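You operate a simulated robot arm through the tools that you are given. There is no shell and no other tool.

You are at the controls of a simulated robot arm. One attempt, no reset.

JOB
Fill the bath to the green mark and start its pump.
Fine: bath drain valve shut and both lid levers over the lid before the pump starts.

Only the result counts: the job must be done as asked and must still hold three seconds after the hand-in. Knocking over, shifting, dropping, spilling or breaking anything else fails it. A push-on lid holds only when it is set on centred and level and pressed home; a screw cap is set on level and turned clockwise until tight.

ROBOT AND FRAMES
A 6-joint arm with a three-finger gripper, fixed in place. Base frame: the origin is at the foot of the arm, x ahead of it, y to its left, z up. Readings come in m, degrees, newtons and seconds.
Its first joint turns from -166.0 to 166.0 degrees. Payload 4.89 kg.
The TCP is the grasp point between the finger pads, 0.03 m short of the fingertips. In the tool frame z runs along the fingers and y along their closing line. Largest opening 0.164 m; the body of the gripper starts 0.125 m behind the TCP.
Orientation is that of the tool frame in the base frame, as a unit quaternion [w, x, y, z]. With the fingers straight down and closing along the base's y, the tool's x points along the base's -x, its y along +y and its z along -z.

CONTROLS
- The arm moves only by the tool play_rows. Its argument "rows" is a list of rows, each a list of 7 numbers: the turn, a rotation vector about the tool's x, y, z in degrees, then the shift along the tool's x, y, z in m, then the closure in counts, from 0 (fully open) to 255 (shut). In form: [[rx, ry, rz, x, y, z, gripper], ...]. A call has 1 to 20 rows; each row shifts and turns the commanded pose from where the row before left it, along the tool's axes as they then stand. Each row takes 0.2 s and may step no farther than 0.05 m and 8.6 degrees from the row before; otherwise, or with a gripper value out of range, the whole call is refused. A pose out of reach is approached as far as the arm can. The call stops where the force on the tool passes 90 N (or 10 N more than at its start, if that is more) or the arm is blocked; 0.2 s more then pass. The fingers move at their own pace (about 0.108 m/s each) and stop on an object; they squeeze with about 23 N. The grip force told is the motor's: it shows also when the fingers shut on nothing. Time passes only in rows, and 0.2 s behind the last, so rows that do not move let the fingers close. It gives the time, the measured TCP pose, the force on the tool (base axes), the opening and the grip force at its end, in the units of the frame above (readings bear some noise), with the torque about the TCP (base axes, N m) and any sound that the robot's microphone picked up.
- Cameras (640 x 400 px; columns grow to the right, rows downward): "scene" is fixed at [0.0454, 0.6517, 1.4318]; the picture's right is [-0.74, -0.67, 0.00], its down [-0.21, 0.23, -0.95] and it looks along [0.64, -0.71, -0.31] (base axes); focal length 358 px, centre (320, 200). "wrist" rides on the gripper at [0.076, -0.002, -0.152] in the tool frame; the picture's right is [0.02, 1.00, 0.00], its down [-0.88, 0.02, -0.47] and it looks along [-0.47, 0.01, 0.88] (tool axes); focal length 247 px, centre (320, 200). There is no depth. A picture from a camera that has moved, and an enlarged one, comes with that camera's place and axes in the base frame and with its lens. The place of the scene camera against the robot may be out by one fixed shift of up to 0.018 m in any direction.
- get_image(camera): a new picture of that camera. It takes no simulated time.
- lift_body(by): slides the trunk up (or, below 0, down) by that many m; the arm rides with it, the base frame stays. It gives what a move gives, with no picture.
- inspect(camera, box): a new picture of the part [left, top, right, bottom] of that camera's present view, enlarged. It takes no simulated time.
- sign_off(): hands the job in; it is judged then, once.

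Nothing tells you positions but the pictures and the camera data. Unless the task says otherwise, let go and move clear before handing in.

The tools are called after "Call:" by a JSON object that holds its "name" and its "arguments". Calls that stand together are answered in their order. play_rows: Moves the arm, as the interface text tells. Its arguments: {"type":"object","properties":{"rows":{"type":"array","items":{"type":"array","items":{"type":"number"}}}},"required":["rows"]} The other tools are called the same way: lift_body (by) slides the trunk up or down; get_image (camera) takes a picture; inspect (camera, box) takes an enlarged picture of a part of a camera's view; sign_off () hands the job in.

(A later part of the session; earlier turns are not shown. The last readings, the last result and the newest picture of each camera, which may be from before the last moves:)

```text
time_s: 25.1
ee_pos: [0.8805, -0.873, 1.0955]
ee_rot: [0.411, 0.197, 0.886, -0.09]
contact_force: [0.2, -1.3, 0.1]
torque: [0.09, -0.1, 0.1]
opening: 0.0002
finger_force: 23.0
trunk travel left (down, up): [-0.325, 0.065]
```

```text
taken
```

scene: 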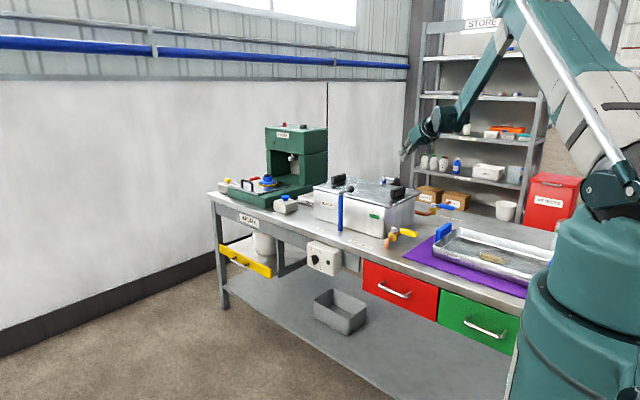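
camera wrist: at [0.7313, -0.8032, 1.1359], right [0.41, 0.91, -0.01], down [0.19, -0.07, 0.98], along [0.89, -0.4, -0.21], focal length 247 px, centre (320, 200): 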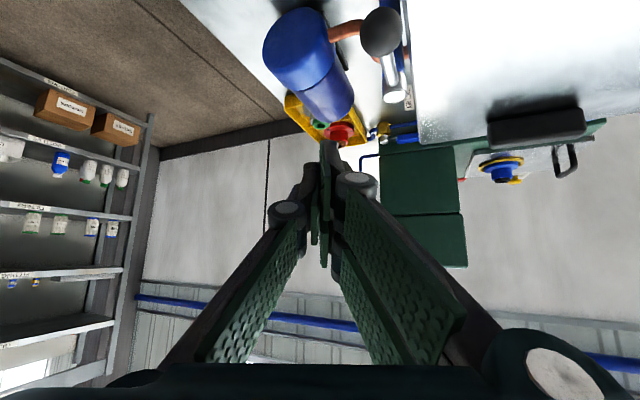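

The reach is good and the ball position is confirmed at (0.891, -0.827). I'll descend on its -y side.

Call:
{"name": "play_rows", "arguments": {"rows": [[0, 0, 0, 0.0239, -0.0036, 0.0223, 255], [0, 0, 0, 0.0239, -0.0036, 0.0223, 255], [0, 0, 0, 0.0239, -0.0036, 0.0223, 255], [0, 0, 0, 0, 0, 0, 255]]}}

Call:
{"name": "get_image", "arguments": {"camera": "wrist"}}

Call:
{"name": "inspect", "arguments": {"camera": "scene", "box": [330, 120, 458, 200]}}

```text
time_s: 26.1
ee_pos: [0.8804, -0.8836, 0.9988]
ee_rot: [0.411, 0.198, 0.885, -0.09]
contact_force: [0.4, -0.3, -0.8]
torque: [-0.02, -0.04, 0.01]
opening: 0.0002
finger_force: 23.0
trunk travel left (down, up): [-0.325, 0.065]
```

```text
taken
camera wrist: at [0.7312, -0.8155, 1.0381], right [0.41, 0.91, -0.01], down [0.19, -0.07, 0.98], along [0.89, -0.4, -0.21], focal length 247 px, centre (320, 200)
```

wrist: 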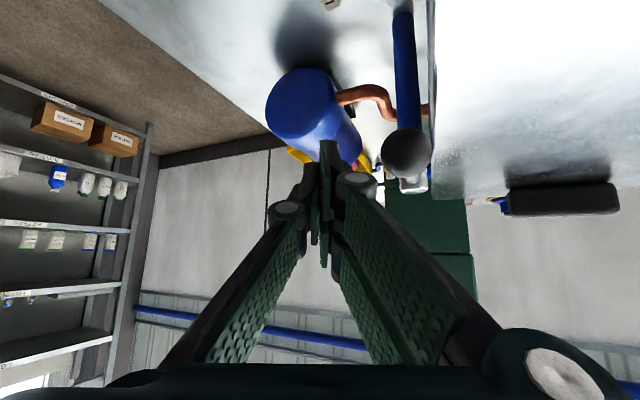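

```text
5.00 times, centred on (394, 160) of scene
camera zoom: at [0.0454, 0.6517, 1.4318], right [-0.74, -0.67, 0.0], down [-0.21, 0.23, -0.95], along [0.64, -0.71, -0.31], focal length 1791 px, centre (-50, 400)
```

zoom: 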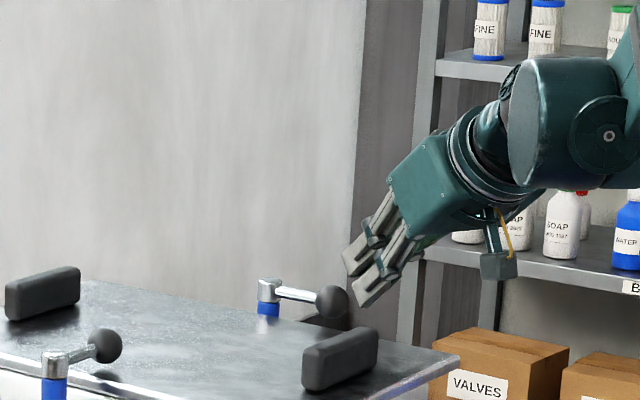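

The fingers are beside the ball on its -y side. I'll push it along the arc to about 140° and check.

Call:
{"name": "play_rows", "arguments": {"rows": [[0, 0, 0, 0.0032, 0.0107, -0.0038, 255], [0, 0, 0, 0.0032, 0.0106, -0.0038, 255], [0, 0, 0, 0.006, 0.009, -0.0071, 255], [0, 0, 0, 0.0059, 0.009, -0.0071, 255], [0, 0, 0, 0.0035, 0.0117, -0.0042, 255], [0, 0, 0, 0.0035, 0.0117, -0.0042, 255]]}}

Call:
{"name": "get_image", "arguments": {"camera": "wrist"}}

Call:
{"name": "inspect", "arguments": {"camera": "scene", "box": [330, 120, 458, 200]}}

```text
time_s: 27.5
ee_pos: [0.8733, -0.811, 1.0]
ee_rot: [0.411, 0.197, 0.885, -0.09]
contact_force: [-0.4, 0.4, 0.5]
torque: [0.05, -0.02, 0.0]
opening: 0.0
finger_force: 22.8
trunk travel left (down, up): [-0.325, 0.065]
```

```text
taken
camera wrist: at [0.724, -0.7417, 1.0401], right [0.41, 0.91, -0.01], down [0.19, -0.07, 0.98], along [0.89, -0.4, -0.21], focal length 247 px, centre (320, 200)
```

wrist: 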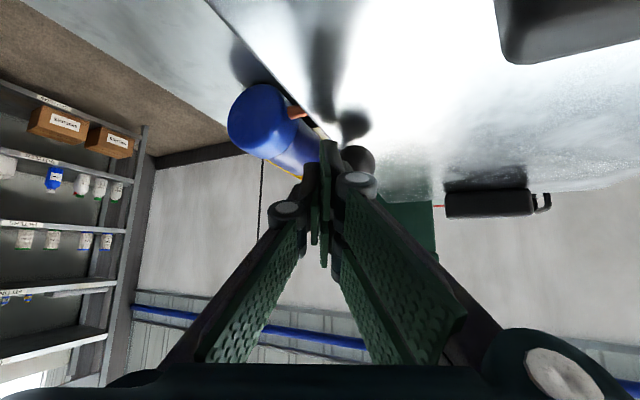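

```text
5.00 times, centred on (394, 160) of scene
camera zoom: at [0.0454, 0.6517, 1.4318], right [-0.74, -0.67, 0.0], down [-0.21, 0.23, -0.95], along [0.64, -0.71, -0.31], focal length 1791 px, centre (-50, 400)
```

zoom: 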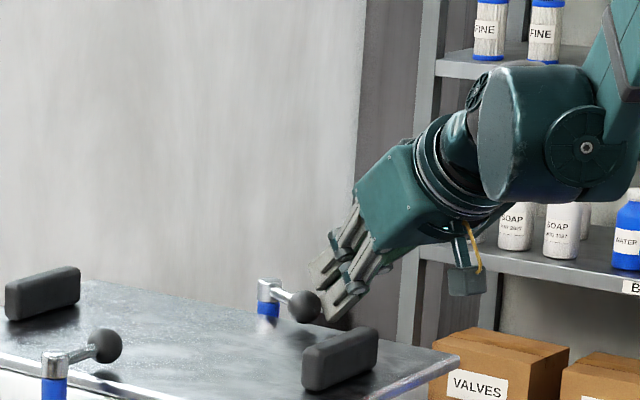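

Lever two is turning well. Continuing.

Call:
{"name": "play_rows", "arguments": {"rows": [[0, 0, 0, 0.0009, 0.0129, -0.001, 255], [0, 0, 0, 0.0008, 0.0128, -0.001, 255], [0, 0, 0, -0.002, 0.0125, 0.0025, 255]]}}

Call:
{"name": "get_image", "arguments": {"camera": "wrist"}}

Call:
{"name": "inspect", "arguments": {"camera": "scene", "box": [330, 120, 458, 200]}}

```text
time_s: 28.3
ee_pos: [0.8899, -0.7756, 0.9992]
ee_rot: [0.412, 0.197, 0.885, -0.091]
contact_force: [0.3, -0.5, 0.2]
torque: [0.02, 0.0, -0.01]
opening: 0.0001
finger_force: 22.9
trunk travel left (down, up): [-0.325, 0.065]
```

```text
taken
camera wrist: at [0.7402, -0.7074, 1.0404], right [0.41, 0.91, -0.01], down [0.19, -0.07, 0.98], along [0.89, -0.4, -0.21], focal length 247 px, centre (320, 200)
```

wrist: 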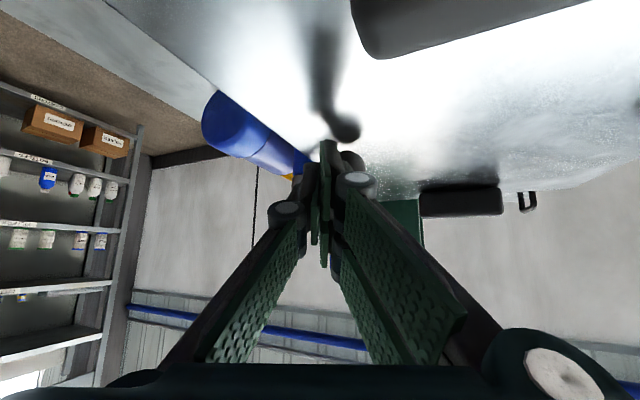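

```text
5.00 times, centred on (394, 160) of scene
camera zoom: at [0.0454, 0.6517, 1.4318], right [-0.74, -0.67, 0.0], down [-0.21, 0.23, -0.95], along [0.64, -0.71, -0.31], focal length 1791 px, centre (-50, 400)
```

zoom: 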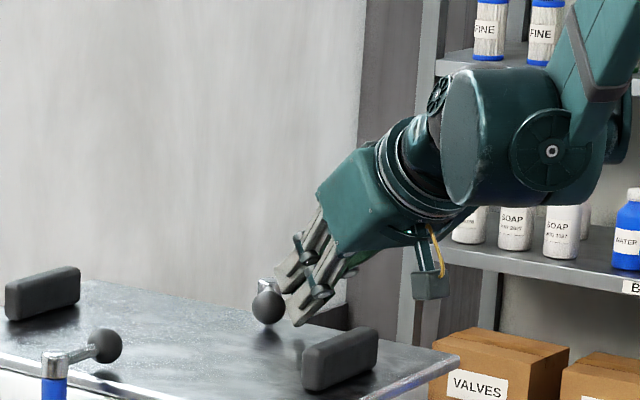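

Lever two is at about 125°, some 35° short. I'll continue in small steps, now pushing mainly +x.

Call:
{"name": "play_rows", "arguments": {"rows": [[0, 0, 0, -0.0056, 0.0115, 0.0066, 255], [0, 0, 0, -0.0043, 0.0101, 0.0051, 255]]}}

Call:
{"name": "get_image", "arguments": {"camera": "wrist"}}

Call:
{"name": "inspect", "arguments": {"camera": "scene", "box": [330, 120, 458, 200]}}

```text
time_s: 28.9
ee_pos: [0.913, -0.764, 1.0009]
ee_rot: [0.412, 0.196, 0.885, -0.09]
contact_force: [-1.3, 0.3, -0.5]
torque: [0.02, 0.01, 0.02]
opening: 0.0001
finger_force: 22.8
trunk travel left (down, up): [-0.325, 0.065]
```

```text
taken
camera wrist: at [0.7633, -0.6945, 1.041], right [0.41, 0.91, -0.01], down [0.19, -0.07, 0.98], along [0.89, -0.4, -0.21], focal length 247 px, centre (320, 200)
```

wrist: 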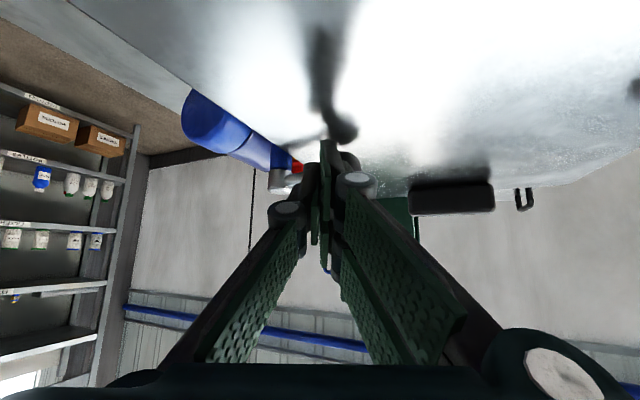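

```text
5.00 times, centred on (394, 160) of scene
camera zoom: at [0.0454, 0.6517, 1.4318], right [-0.74, -0.67, 0.0], down [-0.21, 0.23, -0.95], along [0.64, -0.71, -0.31], focal length 1791 px, centre (-50, 400)
```

zoom: 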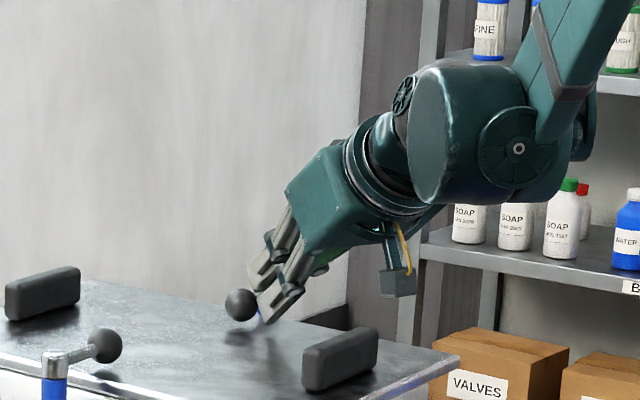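

The ball is about 10° short of square. Two small nudges until the stop is felt.

Call:
{"name": "play_rows", "arguments": {"rows": [[0, 0, 0, -0.003, 0.003, 0.0036, 255], [0, 0, 0, -0.003, 0.003, 0.0036, 255]]}}

Call:
{"name": "inspect", "arguments": {"camera": "scene", "box": [330, 120, 458, 200]}}

```text
time_s: 29.5
ee_pos: [0.9246, -0.7624, 1.0013]
ee_rot: [0.412, 0.197, 0.885, -0.089]
contact_force: [0.3, 0.0, -0.1]
torque: [0.0, 0.01, 0.0]
opening: 0.0
finger_force: 23.3
trunk travel left (down, up): [-0.325, 0.065]
```

```text
5.00 times, centred on (394, 160) of scene
camera zoom: at [0.0454, 0.6517, 1.4318], right [-0.74, -0.67, 0.0], down [-0.21, 0.23, -0.95], along [0.64, -0.71, -0.31], focal length 1791 px, centre (-50, 400)
```

zoom: 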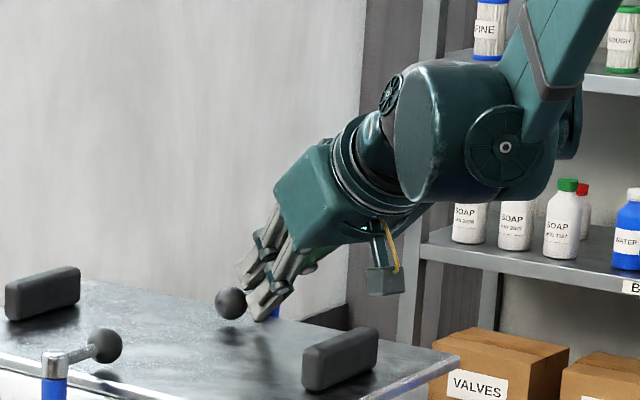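

The ball is about where I expect it to be when square. I'll add a small nudge to feel for the stop.

Call:
{"name": "play_rows", "arguments": {"rows": [[0, 0, 0, -0.002, 0.0015, 0.0024, 255], [0, 0, 0, -0.002, 0.0015, 0.0024, 255]]}}

Call:
{"name": "get_image", "arguments": {"camera": "wrist"}}

Call:
{"name": "inspect", "arguments": {"camera": "scene", "box": [362, 165, 410, 195]}}

```text
time_s: 30.1
ee_pos: [0.9285, -0.7641, 1.0014]
ee_rot: [0.412, 0.197, 0.885, -0.091]
contact_force: [-27.5, -0.8, 1.6]
torque: [-0.03, 0.5, 0.04]
opening: 0.0001
finger_force: 23.6
trunk travel left (down, up): [-0.325, 0.065]
```

```text
taken
camera wrist: at [0.7788, -0.6934, 1.0413], right [0.41, 0.91, -0.01], down [0.19, -0.07, 0.98], along [0.89, -0.4, -0.21], focal length 247 px, centre (320, 200)
```

wrist: 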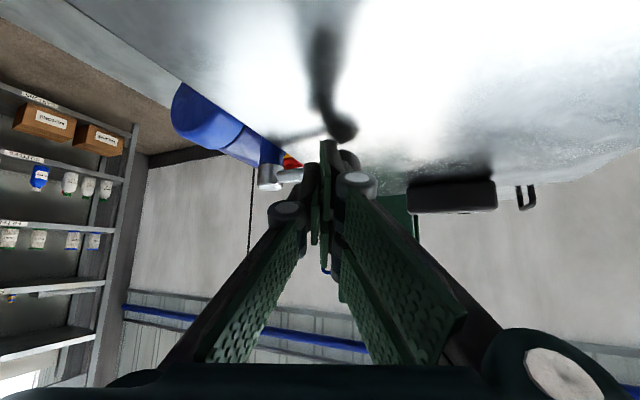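

```text
13.33 times, centred on (386, 180) of scene
camera zoom: at [0.0454, 0.6517, 1.4318], right [-0.74, -0.67, 0.0], down [-0.21, 0.23, -0.95], along [0.64, -0.71, -0.31], focal length 4776 px, centre (-560, 467)
```

zoom: 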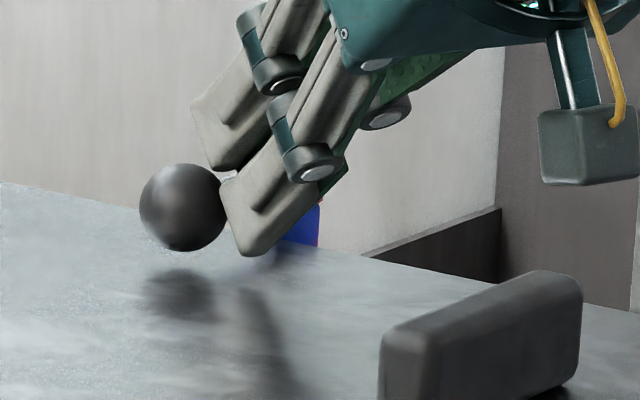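

Lever two is against its stop over the lid. I'll back off, rise, and move toward the fill valve with the fingers partly open so they can straddle its handle.

Call:
{"name": "play_rows", "arguments": {"rows": [[0, 0, 0, 0.0058, -0.0042, -0.0069, 255], [0, 0, 0, -0.0383, 0, -0.0321, 255], [0, 0, 0, -0.0383, 0, -0.0321, 255], [0, 0, 0, -0.0383, 0, -0.0321, 255], [5.1, 0, 4.3, 0, 0, 0, 255], [5.1, 0, 4.3, 0, 0, 0, 255], [5.1, 0, 4.3, 0, 0, 0, 255], [0, 5, 0, 0, 0, 0, 255], [0, 5, 0, 0, 0, 0, 255], [0, 0, 0, 0, 0, 0, 255]]}}

Call:
{"name": "play_rows", "arguments": {"rows": [[0, 0, 0, 0.022, -0.0366, 0.0028, 140], [0, 0, 0, 0.022, -0.0366, 0.0028, 140], [0, 0, 0, 0.022, -0.0366, 0.0028, 140], [0, 0, 0, 0.022, -0.0366, 0.0028, 140], [0, 0, 0, 0.022, -0.0366, 0.0028, 140], [0, 0, 0, 0.022, -0.0366, 0.0028, 140], [0, 0, 0, 0.022, -0.0366, 0.0028, 140], [0, 0, 0, 0.022, -0.0366, 0.0028, 140], [0, 0, 0, 0, 0, 0, 140]]}}

Call:
{"name": "get_image", "arguments": {"camera": "wrist"}}

Call:
{"name": "inspect", "arguments": {"camera": "scene", "box": [290, 120, 482, 240]}}

```text
time_s: 32.3
ee_pos: [0.9199, -0.7625, 1.15]
ee_rot: [0.315, 0.36, 0.869, -0.129]
contact_force: [0.2, -0.4, -0.1]
torque: [0.0, -0.04, -0.01]
opening: 0.0001
finger_force: 23.2
trunk travel left (down, up): [-0.325, 0.065]
```

```text
time_s: 34.3
ee_pos: [0.6285, -0.8833, 1.0211]
ee_rot: [0.315, 0.36, 0.869, -0.129]
contact_force: [-0.5, -0.8, 0.0]
torque: [0.03, -0.1, 0.05]
opening: 0.0734
finger_force: 0.0
trunk travel left (down, up): [-0.325, 0.065]
```

```text
taken
camera wrist: at [0.5188, -0.7734, 1.0901], right [0.7, 0.72, -0.01], down [0.28, -0.25, 0.93], along [0.66, -0.65, -0.37], focal length 247 px, centre (320, 200)
```

wrist: 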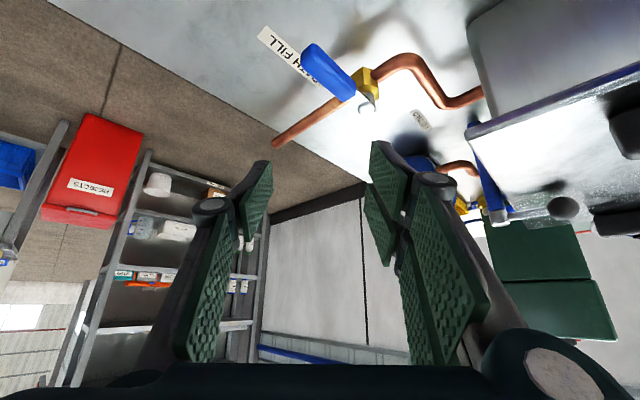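

```text
3.33 times, centred on (386, 180) of scene
camera zoom: at [0.0454, 0.6517, 1.4318], right [-0.74, -0.67, 0.0], down [-0.21, 0.23, -0.95], along [0.64, -0.71, -0.31], focal length 1194 px, centre (100, 267)
```

zoom: 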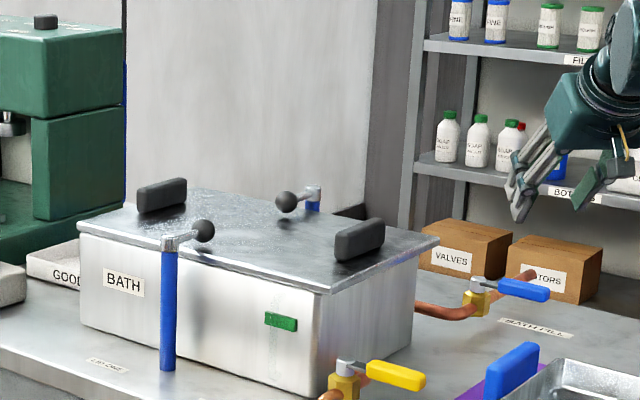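

Both levers are clearly over the lid. I'll descend part way over the blue fill handle with the fingers straddling it, then check alignment.

Call:
{"name": "play_rows", "arguments": {"rows": [[0, 0, 0, 0.0173, -0.0015, 0.0203, 140], [0, 0, 0, 0.0173, -0.0016, 0.0203, 140], [0, 0, 0, 0.0173, -0.0016, 0.0203, 140], [0, 0, 0, 0, 0, 0, 140]]}}

Call:
{"name": "get_image", "arguments": {"camera": "wrist"}}

Call:
{"name": "inspect", "arguments": {"camera": "scene", "box": [410, 150, 490, 200]}}

```text
time_s: 35.3
ee_pos: [0.6235, -0.8869, 0.9403]
ee_rot: [0.315, 0.36, 0.869, -0.129]
contact_force: [0.8, -0.9, -0.1]
torque: [0.0, -0.01, 0.01]
opening: 0.074
finger_force: 0.0
trunk travel left (down, up): [-0.325, 0.065]
```

```text
taken
camera wrist: at [0.5139, -0.7771, 1.0093], right [0.69, 0.72, -0.01], down [0.28, -0.25, 0.93], along [0.66, -0.65, -0.37], focal length 247 px, centre (320, 200)
```

wrist: 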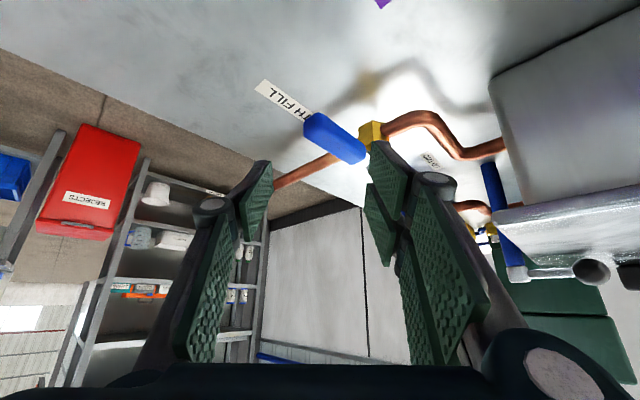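

```text
8.00 times, centred on (450, 175) of scene
camera zoom: at [0.0454, 0.6517, 1.4318], right [-0.74, -0.67, 0.0], down [-0.21, 0.23, -0.95], along [0.64, -0.71, -0.31], focal length 2866 px, centre (-720, 400)
```

zoom: 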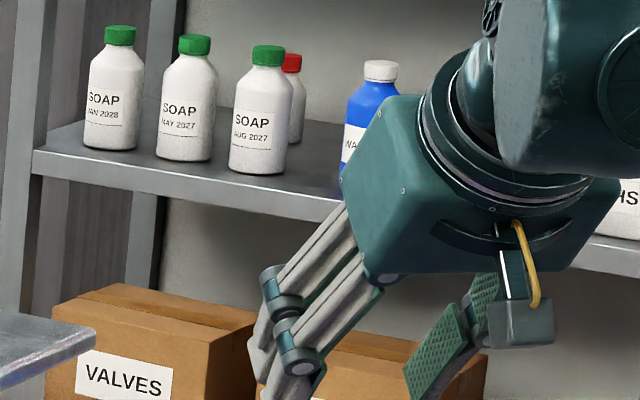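

The handle sits between the fingers. I'll lower the last bit.

Call:
{"name": "play_rows", "arguments": {"rows": [[0, 0, 0, 0.0171, 0.0005, 0.0223, 140], [0, 0, 0, 0.0172, 0.0005, 0.0224, 140], [0, 0, 0, 0, 0, 0, 140]]}}

Call:
{"name": "get_image", "arguments": {"camera": "wrist"}}

Call:
{"name": "inspect", "arguments": {"camera": "scene", "box": [400, 180, 480, 230]}}

```text
time_s: 36.1
ee_pos: [0.6258, -0.8861, 0.8847]
ee_rot: [0.315, 0.36, 0.868, -0.129]
contact_force: [0.2, -0.3, -0.4]
torque: [-0.01, -0.02, 0.05]
opening: 0.0738
finger_force: 0.0
trunk travel left (down, up): [-0.325, 0.065]
```

```text
taken
camera wrist: at [0.5158, -0.7772, 0.9524], right [0.69, 0.72, -0.01], down [0.28, -0.25, 0.93], along [0.66, -0.65, -0.37], focal length 247 px, centre (320, 200)
```

wrist: 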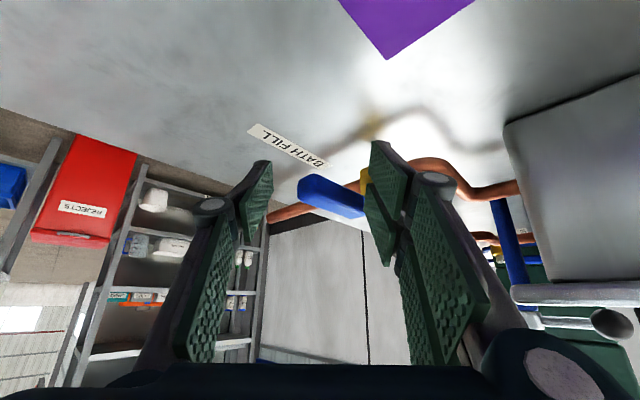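

```text
8.00 times, centred on (440, 205) of scene
camera zoom: at [0.0454, 0.6517, 1.4318], right [-0.74, -0.67, 0.0], down [-0.21, 0.23, -0.95], along [0.64, -0.71, -0.31], focal length 2866 px, centre (-640, 160)
```

zoom: 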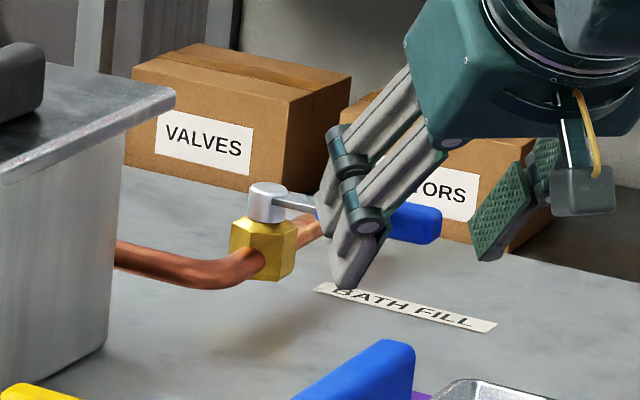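

The handle is straddled. I'll push slowly toward +y to see if it opens that way, watching force and sound.

Call:
{"name": "play_rows", "arguments": {"rows": [[0, 0, 0, 0, 0.01, 0, 140], [0, 0, 0, 0, 0.01, 0, 140], [0, 0, 0, 0, 0.01, 0, 140]]}}

Call:
{"name": "get_image", "arguments": {"camera": "wrist"}}

Call:
{"name": "inspect", "arguments": {"camera": "scene", "box": [355, 195, 435, 245]}}

```text
time_s: 36.9
ee_pos: [0.6443, -0.8673, 0.8835]
ee_rot: [0.314, 0.362, 0.868, -0.13]
contact_force: [-23.7, -24.4, 1.3]
torque: [-0.54, 0.38, -0.46]
opening: 0.0877
finger_force: 16.6
trunk travel left (down, up): [-0.325, 0.065]
```

```text
taken
camera wrist: at [0.5341, -0.7577, 0.9517], right [0.7, 0.72, -0.01], down [0.28, -0.25, 0.93], along [0.66, -0.65, -0.37], focal length 247 px, centre (320, 200)
```

wrist: 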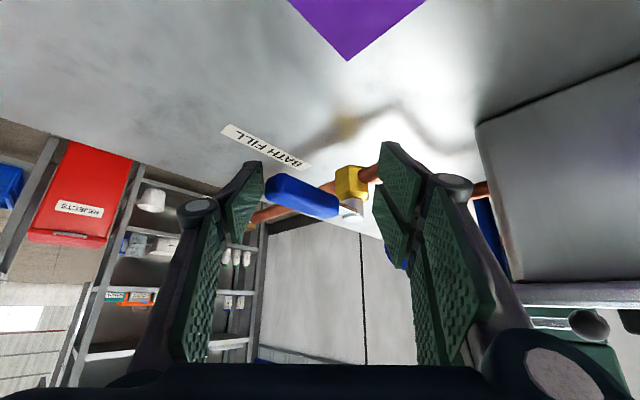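

```text
8.00 times, centred on (395, 220) of scene
camera zoom: at [0.0454, 0.6517, 1.4318], right [-0.74, -0.67, 0.0], down [-0.21, 0.23, -0.95], along [0.64, -0.71, -0.31], focal length 2866 px, centre (-280, 40)
```

zoom: 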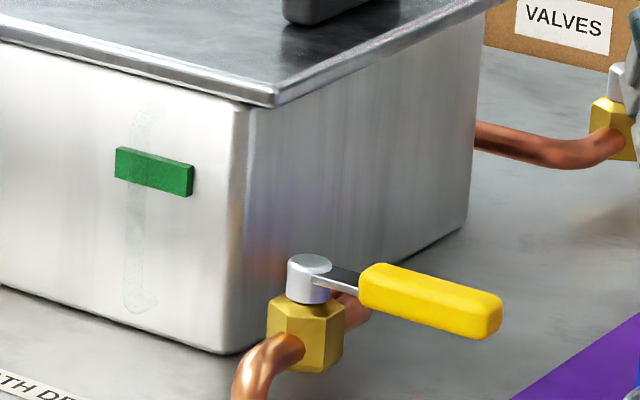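

It's against its stop in that direction (no turn, about 34 N), so it must open the other way, toward -y. I'll release, rise, close the fingers and come down on the +y side of the handle.

Call:
{"name": "play_rows", "arguments": {"rows": [[0, 0, 0, 0, -0.02, 0, 140], [0, 0, 0, -0.0225, 0, -0.0268, 140], [0, 0, 0, -0.0225, 0, -0.0268, 140], [0, -5, 0, 0, 0, 0, 255], [0, 0, 0, 0.0225, 0.0318, -0.0225, 255], [0, 0, 0, 0, 0, 0, 255], [0, 0, 0, 0.0269, 0, 0.0269, 255], [0, 0, 0, 0.0269, 0, 0.0269, 255], [0, 0, 0, 0, 0, 0, 255]]}}

Call:
{"name": "get_image", "arguments": {"camera": "wrist"}}

Call:
{"name": "inspect", "arguments": {"camera": "scene", "box": [400, 180, 480, 230]}}

```text
time_s: 38.9
ee_pos: [0.6345, -0.8354, 0.8784]
ee_rot: [0.352, 0.354, 0.854, -0.145]
contact_force: [0.6, -0.7, -1.0]
torque: [-0.01, -0.01, 0.02]
opening: 0.0
finger_force: 23.2
trunk travel left (down, up): [-0.325, 0.065]
```

```text
taken
camera wrist: at [0.521, -0.721, 0.9326], right [0.7, 0.72, -0.01], down [0.22, -0.2, 0.96], along [0.68, -0.67, -0.29], focal length 247 px, centre (320, 200)
```

wrist: 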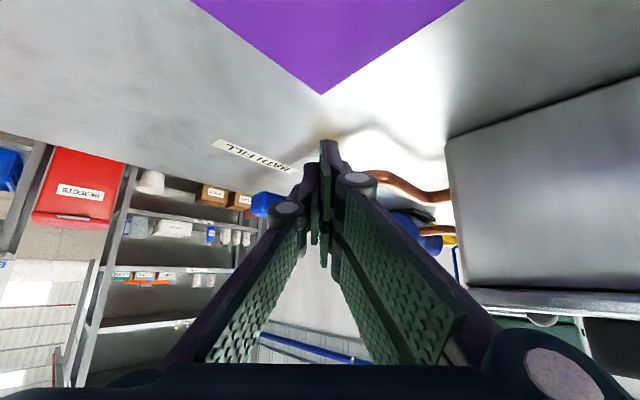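

```text
8.00 times, centred on (440, 205) of scene
camera zoom: at [0.0454, 0.6517, 1.4318], right [-0.74, -0.67, 0.0], down [-0.21, 0.23, -0.95], along [0.64, -0.71, -0.31], focal length 2866 px, centre (-640, 160)
```

zoom: 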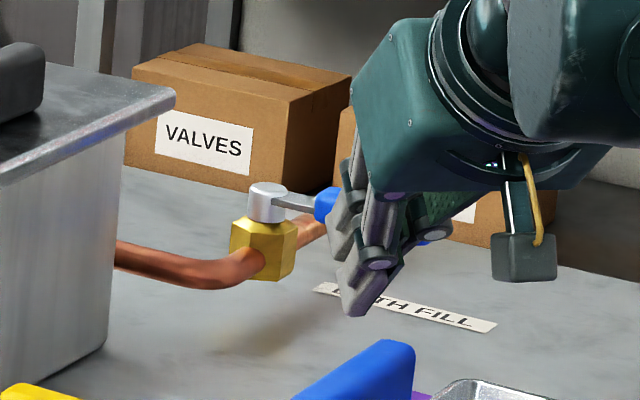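

The fingers are on the +y side of the handle. I'll push toward -y in a first small step.

Call:
{"name": "play_rows", "arguments": {"rows": [[0, 0, 0, -0.008, -0.0149, 0.008, 255], [0, 0, 0, -0.0054, -0.0119, 0.0054, 255], [0, 0, 0, -0.0054, -0.0119, 0.0054, 255]]}}

Call:
{"name": "get_image", "arguments": {"camera": "wrist"}}

Call:
{"name": "inspect", "arguments": {"camera": "scene", "box": [400, 180, 480, 230]}}

Call:
{"name": "inspect", "arguments": {"camera": "scene", "box": [355, 195, 435, 245]}}

```text
time_s: 39.7
ee_pos: [0.6254, -0.8816, 0.8786]
ee_rot: [0.352, 0.354, 0.854, -0.145]
contact_force: [0.0, -0.6, 0.6]
torque: [-0.03, 0.01, 0.0]
opening: 0.0
finger_force: 23.3
trunk travel left (down, up): [-0.325, 0.065]
```

```text
taken
camera wrist: at [0.5121, -0.7671, 0.9323], right [0.7, 0.72, -0.01], down [0.22, -0.19, 0.96], along [0.68, -0.67, -0.29], focal length 247 px, centre (320, 200)
```

wrist: 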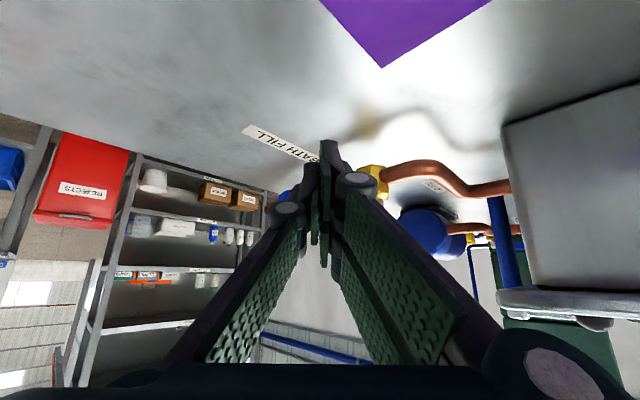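

```text
8.00 times, centred on (440, 205) of scene
camera zoom: at [0.0454, 0.6517, 1.4318], right [-0.74, -0.67, 0.0], down [-0.21, 0.23, -0.95], along [0.64, -0.71, -0.31], focal length 2866 px, centre (-640, 160)
```

zoom: 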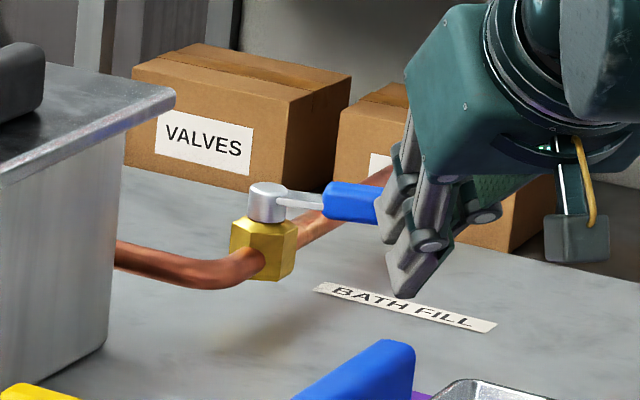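

```text
8.00 times, centred on (395, 220) of scene
camera zoom: at [0.0454, 0.6517, 1.4318], right [-0.74, -0.67, 0.0], down [-0.21, 0.23, -0.95], along [0.64, -0.71, -0.31], focal length 2866 px, centre (-280, 40)
```

zoom: 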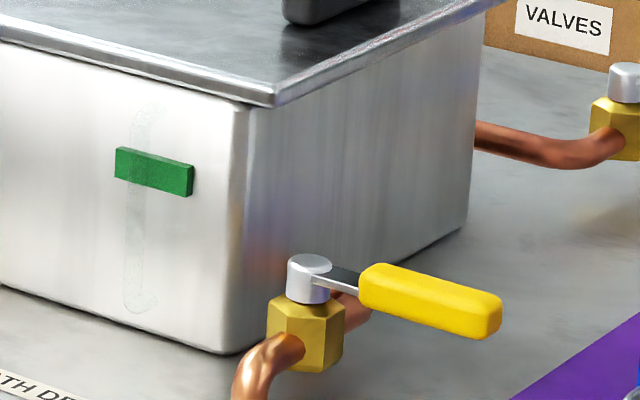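

The handle turns freely this way. I'll continue opening in steps.

Call:
{"name": "play_rows", "arguments": {"rows": [[0, 0, 0, -0.008, -0.0084, 0.008, 255], [0, 0, 0, -0.008, -0.0084, 0.008, 255], [0, 0, 0, -0.0096, -0.004, 0.0096, 255], [0, 0, 0, -0.0096, -0.004, 0.0096, 255]]}}

Call:
{"name": "inspect", "arguments": {"camera": "scene", "box": [400, 180, 480, 230]}}

Call:
{"name": "inspect", "arguments": {"camera": "scene", "box": [355, 195, 435, 245]}}

```text
time_s: 40.7
ee_pos: [0.6438, -0.9337, 0.8768]
ee_rot: [0.353, 0.354, 0.854, -0.145]
contact_force: [-0.4, -0.4, 0.0]
torque: [0.03, 0.0, 0.02]
opening: 0.0002
finger_force: 23.0
trunk travel left (down, up): [-0.325, 0.065]
```

```text
8.00 times, centred on (440, 205) of scene
camera zoom: at [0.0454, 0.6517, 1.4318], right [-0.74, -0.67, 0.0], down [-0.21, 0.23, -0.95], along [0.64, -0.71, -0.31], focal length 2866 px, centre (-640, 160)
```

zoom: 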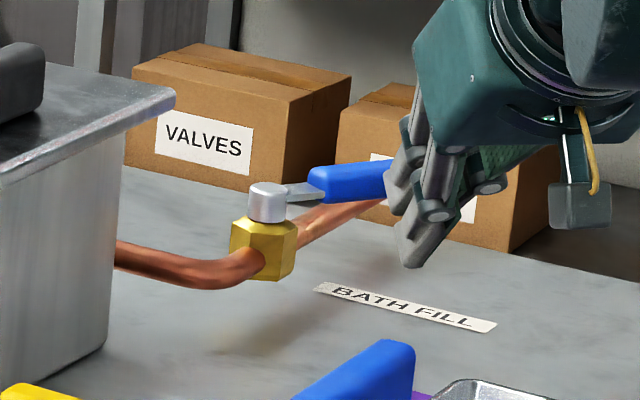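

```text
8.00 times, centred on (395, 220) of scene
camera zoom: at [0.0454, 0.6517, 1.4318], right [-0.74, -0.67, 0.0], down [-0.21, 0.23, -0.95], along [0.64, -0.71, -0.31], focal length 2866 px, centre (-280, 40)
```

zoom: 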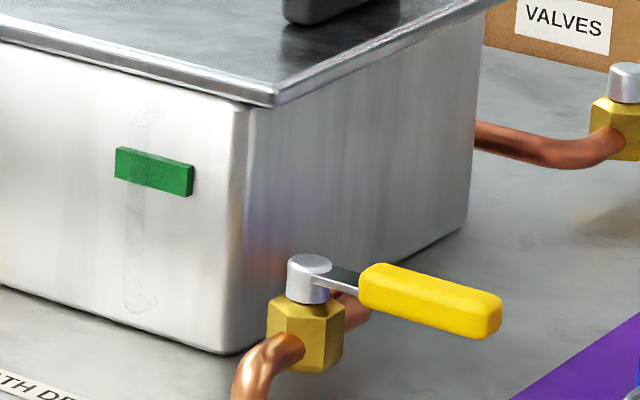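

The handle is about halfway open. I'll wait a second to see whether water flows at this opening.

Call:
{"name": "play_rows", "arguments": {"rows": [[0, 0, 0, 0, 0, 0, 255], [0, 0, 0, 0, 0, 0, 255], [0, 0, 0, 0, 0, 0, 255], [0, 0, 0, 0, 0, 0, 255], [0, 0, 0, 0, 0, 0, 255]]}}

Call:
{"name": "inspect", "arguments": {"camera": "scene", "box": [363, 203, 395, 235]}}

Call:
{"name": "get_image", "arguments": {"camera": "wrist"}}

```text
time_s: 41.9
ee_pos: [0.6445, -0.9345, 0.8766]
ee_rot: [0.353, 0.354, 0.854, -0.145]
contact_force: [0.2, -0.3, 0.3]
torque: [-0.01, -0.01, 0.04]
opening: 0.0
finger_force: 22.8
trunk travel left (down, up): [-0.325, 0.065]
```

```text
12.50 times, centred on (379, 219) of scene
camera zoom: at [0.0454, 0.6517, 1.4318], right [-0.74, -0.67, 0.0], down [-0.21, 0.23, -0.95], along [0.64, -0.71, -0.31], focal length 4478 px, centre (-418, -38)
```

zoom: 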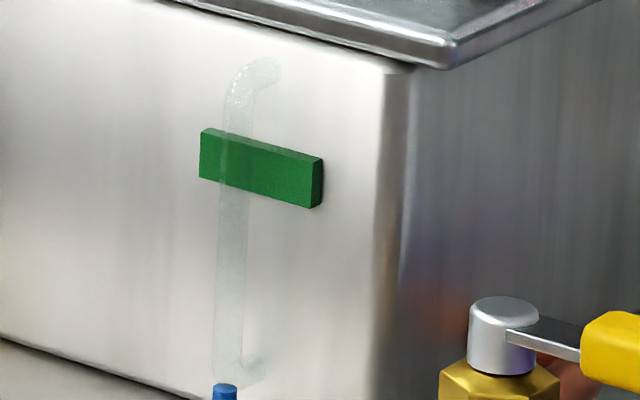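

```text
taken
camera wrist: at [0.5299, -0.8199, 0.9316], right [0.7, 0.72, -0.01], down [0.22, -0.19, 0.96], along [0.68, -0.67, -0.29], focal length 247 px, centre (320, 200)
```

wrist: 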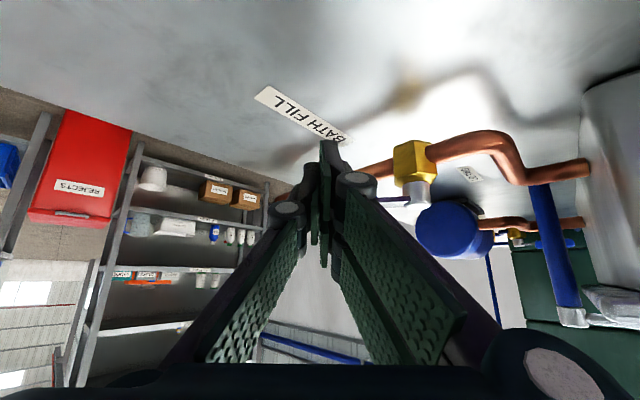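

A blue water column has just appeared at the foot of the sight tube, so it's filling. I'll measure the rate over another second.

Call:
{"name": "play_rows", "arguments": {"rows": [[0, 0, 0, 0, 0, 0, 255], [0, 0, 0, 0, 0, 0, 255], [0, 0, 0, 0, 0, 0, 255], [0, 0, 0, 0, 0, 0, 255]]}}

Call:
{"name": "inspect", "arguments": {"camera": "scene", "box": [355, 200, 403, 240]}}

```text
time_s: 42.9
ee_pos: [0.6434, -0.9328, 0.8763]
ee_rot: [0.353, 0.353, 0.854, -0.144]
contact_force: [-0.4, 0.4, 0.2]
torque: [0.0, 0.04, 0.0]
opening: 0.0001
finger_force: 22.9
trunk travel left (down, up): [-0.325, 0.065]
```

```text
10.00 times, centred on (379, 220) of scene
camera zoom: at [0.0454, 0.6517, 1.4318], right [-0.74, -0.67, 0.0], down [-0.21, 0.23, -0.95], along [0.64, -0.71, -0.31], focal length 3582 px, centre (-270, 0)
```

zoom: 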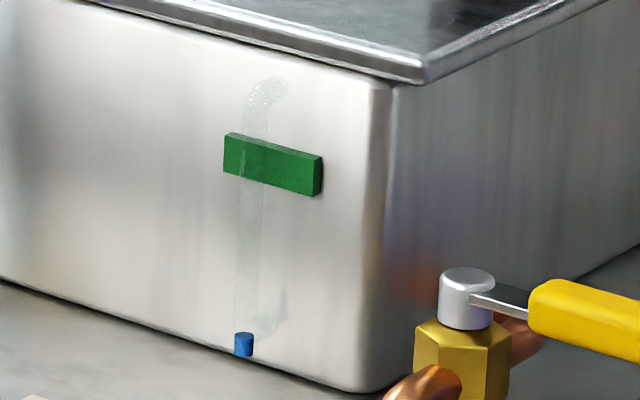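

The column is short so far. I'll wait two more seconds to gauge the rate.

Call:
{"name": "play_rows", "arguments": {"rows": [[0, 0, 0, 0, 0, 0, 255], [0, 0, 0, 0, 0, 0, 255], [0, 0, 0, 0, 0, 0, 255], [0, 0, 0, 0, 0, 0, 255], [0, 0, 0, 0, 0, 0, 255], [0, 0, 0, 0, 0, 0, 255], [0, 0, 0, 0, 0, 0, 255], [0, 0, 0, 0, 0, 0, 255], [0, 0, 0, 0, 0, 0, 255]]}}

Call:
{"name": "inspect", "arguments": {"camera": "scene", "box": [355, 200, 403, 240]}}

Call:
{"name": "inspect", "arguments": {"camera": "scene", "box": [400, 180, 480, 230]}}

```text
time_s: 44.9
ee_pos: [0.6437, -0.9347, 0.8776]
ee_rot: [0.353, 0.354, 0.854, -0.144]
contact_force: [0.7, 0.3, 0.6]
torque: [-0.05, -0.01, -0.01]
opening: 0.0001
finger_force: 22.7
trunk travel left (down, up): [-0.325, 0.065]
```

```text
10.00 times, centred on (379, 220) of scene
camera zoom: at [0.0454, 0.6517, 1.4318], right [-0.74, -0.67, 0.0], down [-0.21, 0.23, -0.95], along [0.64, -0.71, -0.31], focal length 3582 px, centre (-270, 0)
```

zoom: 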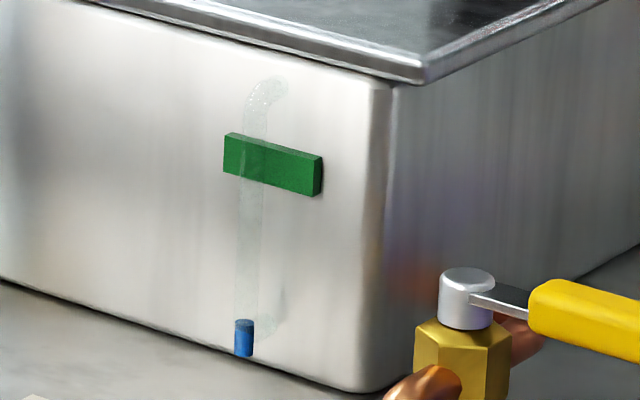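

```text
8.00 times, centred on (440, 205) of scene
camera zoom: at [0.0454, 0.6517, 1.4318], right [-0.74, -0.67, 0.0], down [-0.21, 0.23, -0.95], along [0.64, -0.71, -0.31], focal length 2866 px, centre (-640, 160)
```

zoom: 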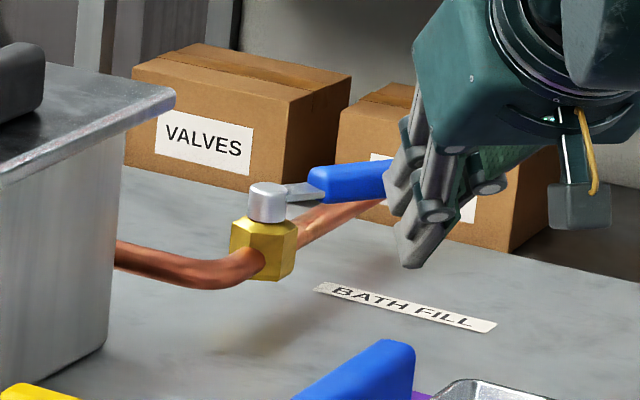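

Water is rising slowly, at about 7.5 zoomed px/s with roughly 160 px to the mark, so I have about 20 s. I'll hop over to the far side of the handle to be ready to shut it.

Call:
{"name": "play_rows", "arguments": {"rows": [[0, 0, 0, -0.0212, 0, -0.0212, 255], [0, 0, 0, -0.0212, 0, -0.0212, 255], [0, 0, 0, -0.0248, 0.0271, 0.0248, 255], [0, 0, 0, -0.0248, 0.0271, 0.0248, 255], [0, 0, 0, 0, 0, 0, 255]]}}

Call:
{"name": "get_image", "arguments": {"camera": "wrist"}}

Call:
{"name": "inspect", "arguments": {"camera": "scene", "box": [400, 180, 480, 230]}}

Call:
{"name": "inspect", "arguments": {"camera": "scene", "box": [355, 200, 403, 240]}}

```text
time_s: 46.1
ee_pos: [0.7319, -0.9465, 0.9368]
ee_rot: [0.353, 0.354, 0.854, -0.145]
contact_force: [1.3, -0.2, -1.0]
torque: [-0.05, 0.04, -0.05]
opening: 0.0
finger_force: 22.7
trunk travel left (down, up): [-0.325, 0.065]
```

```text
taken
camera wrist: at [0.619, -0.8332, 0.9909], right [0.7, 0.72, -0.01], down [0.22, -0.19, 0.96], along [0.68, -0.67, -0.29], focal length 247 px, centre (320, 200)
```

wrist: 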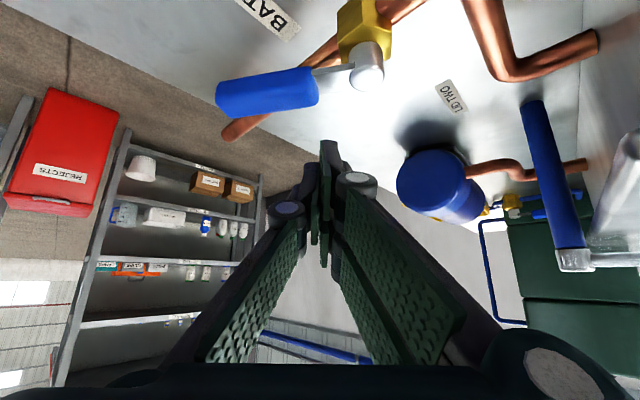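

```text
8.00 times, centred on (440, 205) of scene
camera zoom: at [0.0454, 0.6517, 1.4318], right [-0.74, -0.67, 0.0], down [-0.21, 0.23, -0.95], along [0.64, -0.71, -0.31], focal length 2866 px, centre (-640, 160)
```

zoom: 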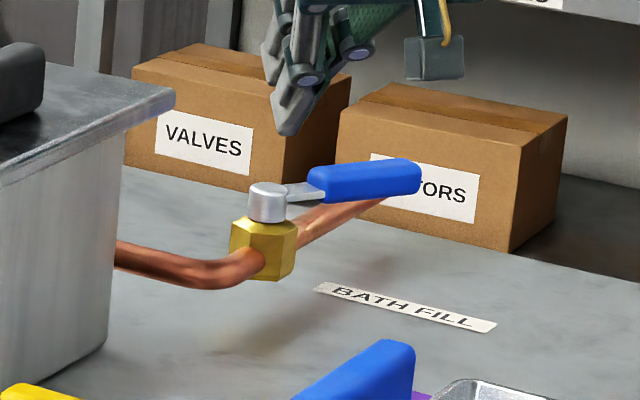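

```text
10.00 times, centred on (379, 220) of scene
camera zoom: at [0.0454, 0.6517, 1.4318], right [-0.74, -0.67, 0.0], down [-0.21, 0.23, -0.95], along [0.64, -0.71, -0.31], focal length 3582 px, centre (-270, 0)
```

zoom: 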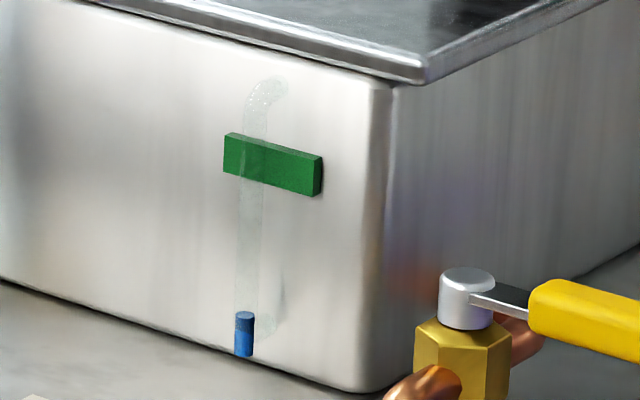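

The level climbs steadily at about 6.7 px/s, and the handle sits at about 242°. I'll lower the fingers on its far side, ready to shut it.

Call:
{"name": "play_rows", "arguments": {"rows": [[0, 0, 0, 0.0175, -0.0057, 0.02, 255], [0, 0, 0, 0.0175, -0.0057, 0.02, 255], [0, 0, 0, 0, 0, 0, 255]]}}

Call:
{"name": "get_image", "arguments": {"camera": "wrist"}}

Call:
{"name": "inspect", "arguments": {"camera": "scene", "box": [400, 180, 480, 230]}}

Call:
{"name": "inspect", "arguments": {"camera": "scene", "box": [355, 200, 403, 240]}}

```text
time_s: 46.9
ee_pos: [0.7262, -0.9565, 0.8839]
ee_rot: [0.352, 0.354, 0.854, -0.144]
contact_force: [0.3, -0.9, -0.3]
torque: [0.04, -0.03, 0.01]
opening: 0.0001
finger_force: 23.6
trunk travel left (down, up): [-0.325, 0.065]
```

```text
taken
camera wrist: at [0.612, -0.8423, 0.9398], right [0.7, 0.72, -0.01], down [0.22, -0.2, 0.96], along [0.68, -0.67, -0.29], focal length 247 px, centre (320, 200)
```

wrist: 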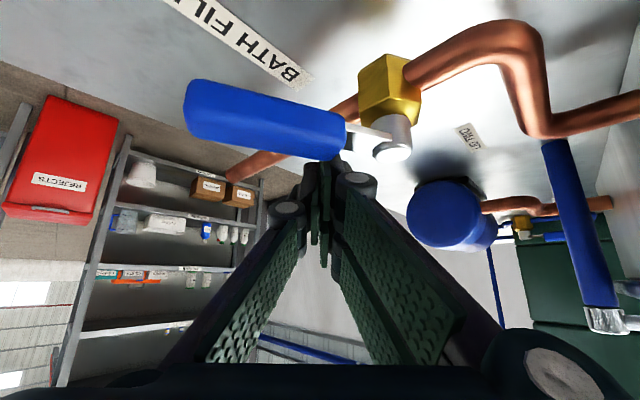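

```text
8.00 times, centred on (440, 205) of scene
camera zoom: at [0.0454, 0.6517, 1.4318], right [-0.74, -0.67, 0.0], down [-0.21, 0.23, -0.95], along [0.64, -0.71, -0.31], focal length 2866 px, centre (-640, 160)
```

zoom: 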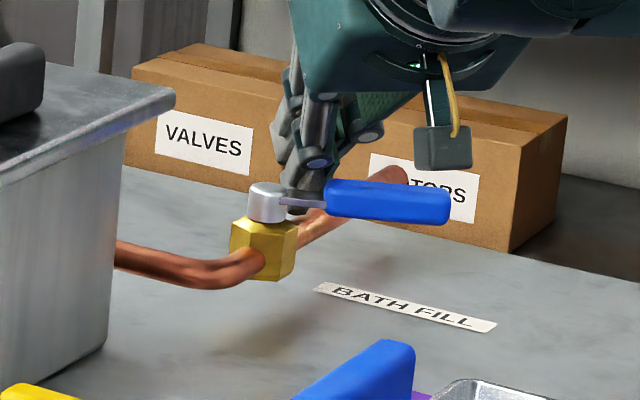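

```text
10.00 times, centred on (379, 220) of scene
camera zoom: at [0.0454, 0.6517, 1.4318], right [-0.74, -0.67, 0.0], down [-0.21, 0.23, -0.95], along [0.64, -0.71, -0.31], focal length 3582 px, centre (-270, 0)
```

zoom: 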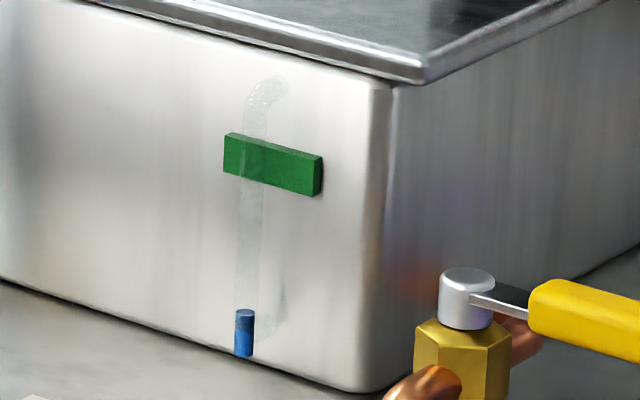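

Lowering nudged the handle back to about 35° open; the fingers are now touching it, well placed to shut it. I'll measure the fill rate at this opening.

Call:
{"name": "play_rows", "arguments": {"rows": [[0, 0, 0, 0, 0, 0, 255], [0, 0, 0, 0, 0, 0, 255], [0, 0, 0, 0, 0, 0, 255], [0, 0, 0, 0, 0, 0, 255], [0, 0, 0, 0, 0, 0, 255], [0, 0, 0, 0, 0, 0, 255], [0, 0, 0, 0, 0, 0, 255], [0, 0, 0, 0, 0, 0, 255], [0, 0, 0, 0, 0, 0, 255], [0, 0, 0, 0, 0, 0, 255], [0, 0, 0, 0, 0, 0, 255], [0, 0, 0, 0, 0, 0, 255], [0, 0, 0, 0, 0, 0, 255], [0, 0, 0, 0, 0, 0, 255]]}}

Call:
{"name": "inspect", "arguments": {"camera": "scene", "box": [355, 200, 403, 240]}}

```text
time_s: 49.9
ee_pos: [0.7263, -0.9567, 0.8863]
ee_rot: [0.352, 0.354, 0.854, -0.144]
contact_force: [-0.1, 0.0, 0.6]
torque: [0.0, 0.03, -0.05]
opening: 0.0
finger_force: 22.9
trunk travel left (down, up): [-0.325, 0.065]
```

```text
10.00 times, centred on (379, 220) of scene
camera zoom: at [0.0454, 0.6517, 1.4318], right [-0.74, -0.67, 0.0], down [-0.21, 0.23, -0.95], along [0.64, -0.71, -0.31], focal length 3582 px, centre (-270, 0)
```

zoom: 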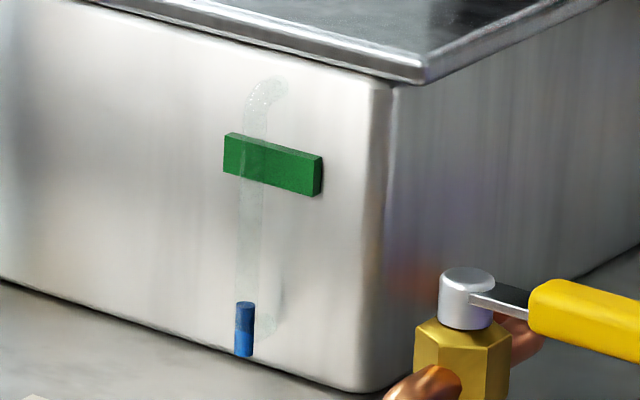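

The rate is 2.5 px/s with about 144 px to go, so just under a minute. That's slow and easily controlled, so I'll wait in place and check partway.

Call:
{"name": "play_rows", "arguments": {"rows": [[0, 0, 0, 0, 0, 0, 255], [0, 0, 0, 0, 0, 0, 255], [0, 0, 0, 0, 0, 0, 255], [0, 0, 0, 0, 0, 0, 255], [0, 0, 0, 0, 0, 0, 255], [0, 0, 0, 0, 0, 0, 255], [0, 0, 0, 0, 0, 0, 255], [0, 0, 0, 0, 0, 0, 255], [0, 0, 0, 0, 0, 0, 255], [0, 0, 0, 0, 0, 0, 255], [0, 0, 0, 0, 0, 0, 255], [0, 0, 0, 0, 0, 0, 255], [0, 0, 0, 0, 0, 0, 255], [0, 0, 0, 0, 0, 0, 255], [0, 0, 0, 0, 0, 0, 255], [0, 0, 0, 0, 0, 0, 255], [0, 0, 0, 0, 0, 0, 255], [0, 0, 0, 0, 0, 0, 255], [0, 0, 0, 0, 0, 0, 255], [0, 0, 0, 0, 0, 0, 255]]}}

Call:
{"name": "play_rows", "arguments": {"rows": [[0, 0, 0, 0, 0, 0, 255], [0, 0, 0, 0, 0, 0, 255], [0, 0, 0, 0, 0, 0, 255], [0, 0, 0, 0, 0, 0, 255], [0, 0, 0, 0, 0, 0, 255], [0, 0, 0, 0, 0, 0, 255], [0, 0, 0, 0, 0, 0, 255], [0, 0, 0, 0, 0, 0, 255], [0, 0, 0, 0, 0, 0, 255], [0, 0, 0, 0, 0, 0, 255], [0, 0, 0, 0, 0, 0, 255], [0, 0, 0, 0, 0, 0, 255], [0, 0, 0, 0, 0, 0, 255], [0, 0, 0, 0, 0, 0, 255], [0, 0, 0, 0, 0, 0, 255], [0, 0, 0, 0, 0, 0, 255], [0, 0, 0, 0, 0, 0, 255], [0, 0, 0, 0, 0, 0, 255], [0, 0, 0, 0, 0, 0, 255], [0, 0, 0, 0, 0, 0, 255]]}}

Call:
{"name": "play_rows", "arguments": {"rows": [[0, 0, 0, 0, 0, 0, 255], [0, 0, 0, 0, 0, 0, 255], [0, 0, 0, 0, 0, 0, 255], [0, 0, 0, 0, 0, 0, 255], [0, 0, 0, 0, 0, 0, 255], [0, 0, 0, 0, 0, 0, 255], [0, 0, 0, 0, 0, 0, 255], [0, 0, 0, 0, 0, 0, 255], [0, 0, 0, 0, 0, 0, 255], [0, 0, 0, 0, 0, 0, 255], [0, 0, 0, 0, 0, 0, 255], [0, 0, 0, 0, 0, 0, 255], [0, 0, 0, 0, 0, 0, 255], [0, 0, 0, 0, 0, 0, 255], [0, 0, 0, 0, 0, 0, 255], [0, 0, 0, 0, 0, 0, 255], [0, 0, 0, 0, 0, 0, 255], [0, 0, 0, 0, 0, 0, 255], [0, 0, 0, 0, 0, 0, 255], [0, 0, 0, 0, 0, 0, 255]]}}

Call:
{"name": "inspect", "arguments": {"camera": "scene", "box": [355, 200, 403, 240]}}

Call:
{"name": "get_image", "arguments": {"camera": "scene"}}

```text
time_s: 54.1
ee_pos: [0.7266, -0.9556, 0.887]
ee_rot: [0.353, 0.354, 0.854, -0.144]
contact_force: [-0.2, -0.1, 0.5]
torque: [-0.04, 0.0, 0.03]
opening: 0.0002
finger_force: 23.0
trunk travel left (down, up): [-0.325, 0.065]
```

```text
time_s: 58.3
ee_pos: [0.7263, -0.9572, 0.8862]
ee_rot: [0.353, 0.355, 0.854, -0.146]
contact_force: [0.4, -0.8, 0.9]
torque: [0.04, 0.0, 0.0]
opening: 0.0001
finger_force: 23.0
trunk travel left (down, up): [-0.325, 0.065]
```

```text
time_s: 62.5
ee_pos: [0.7259, -0.9559, 0.8869]
ee_rot: [0.352, 0.354, 0.854, -0.144]
contact_force: [0.0, -0.5, 0.3]
torque: [0.0, -0.01, 0.01]
opening: 0.0
finger_force: 23.0
trunk travel left (down, up): [-0.325, 0.065]
```

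```text
10.00 times, centred on (379, 220) of scene
camera zoom: at [0.0454, 0.6517, 1.4318], right [-0.74, -0.67, 0.0], down [-0.21, 0.23, -0.95], along [0.64, -0.71, -0.31], focal length 3582 px, centre (-270, 0)
```

zoom: 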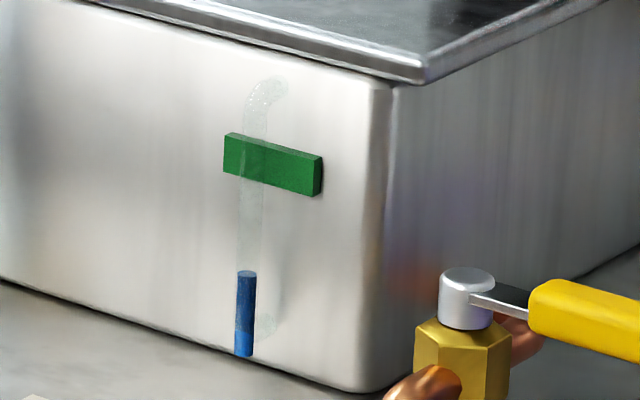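

```text
taken
```

scene: 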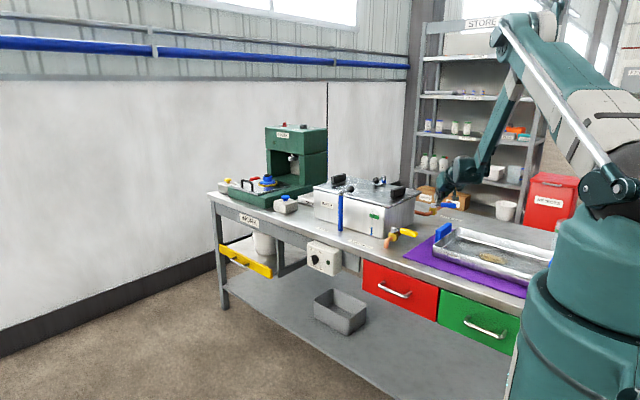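

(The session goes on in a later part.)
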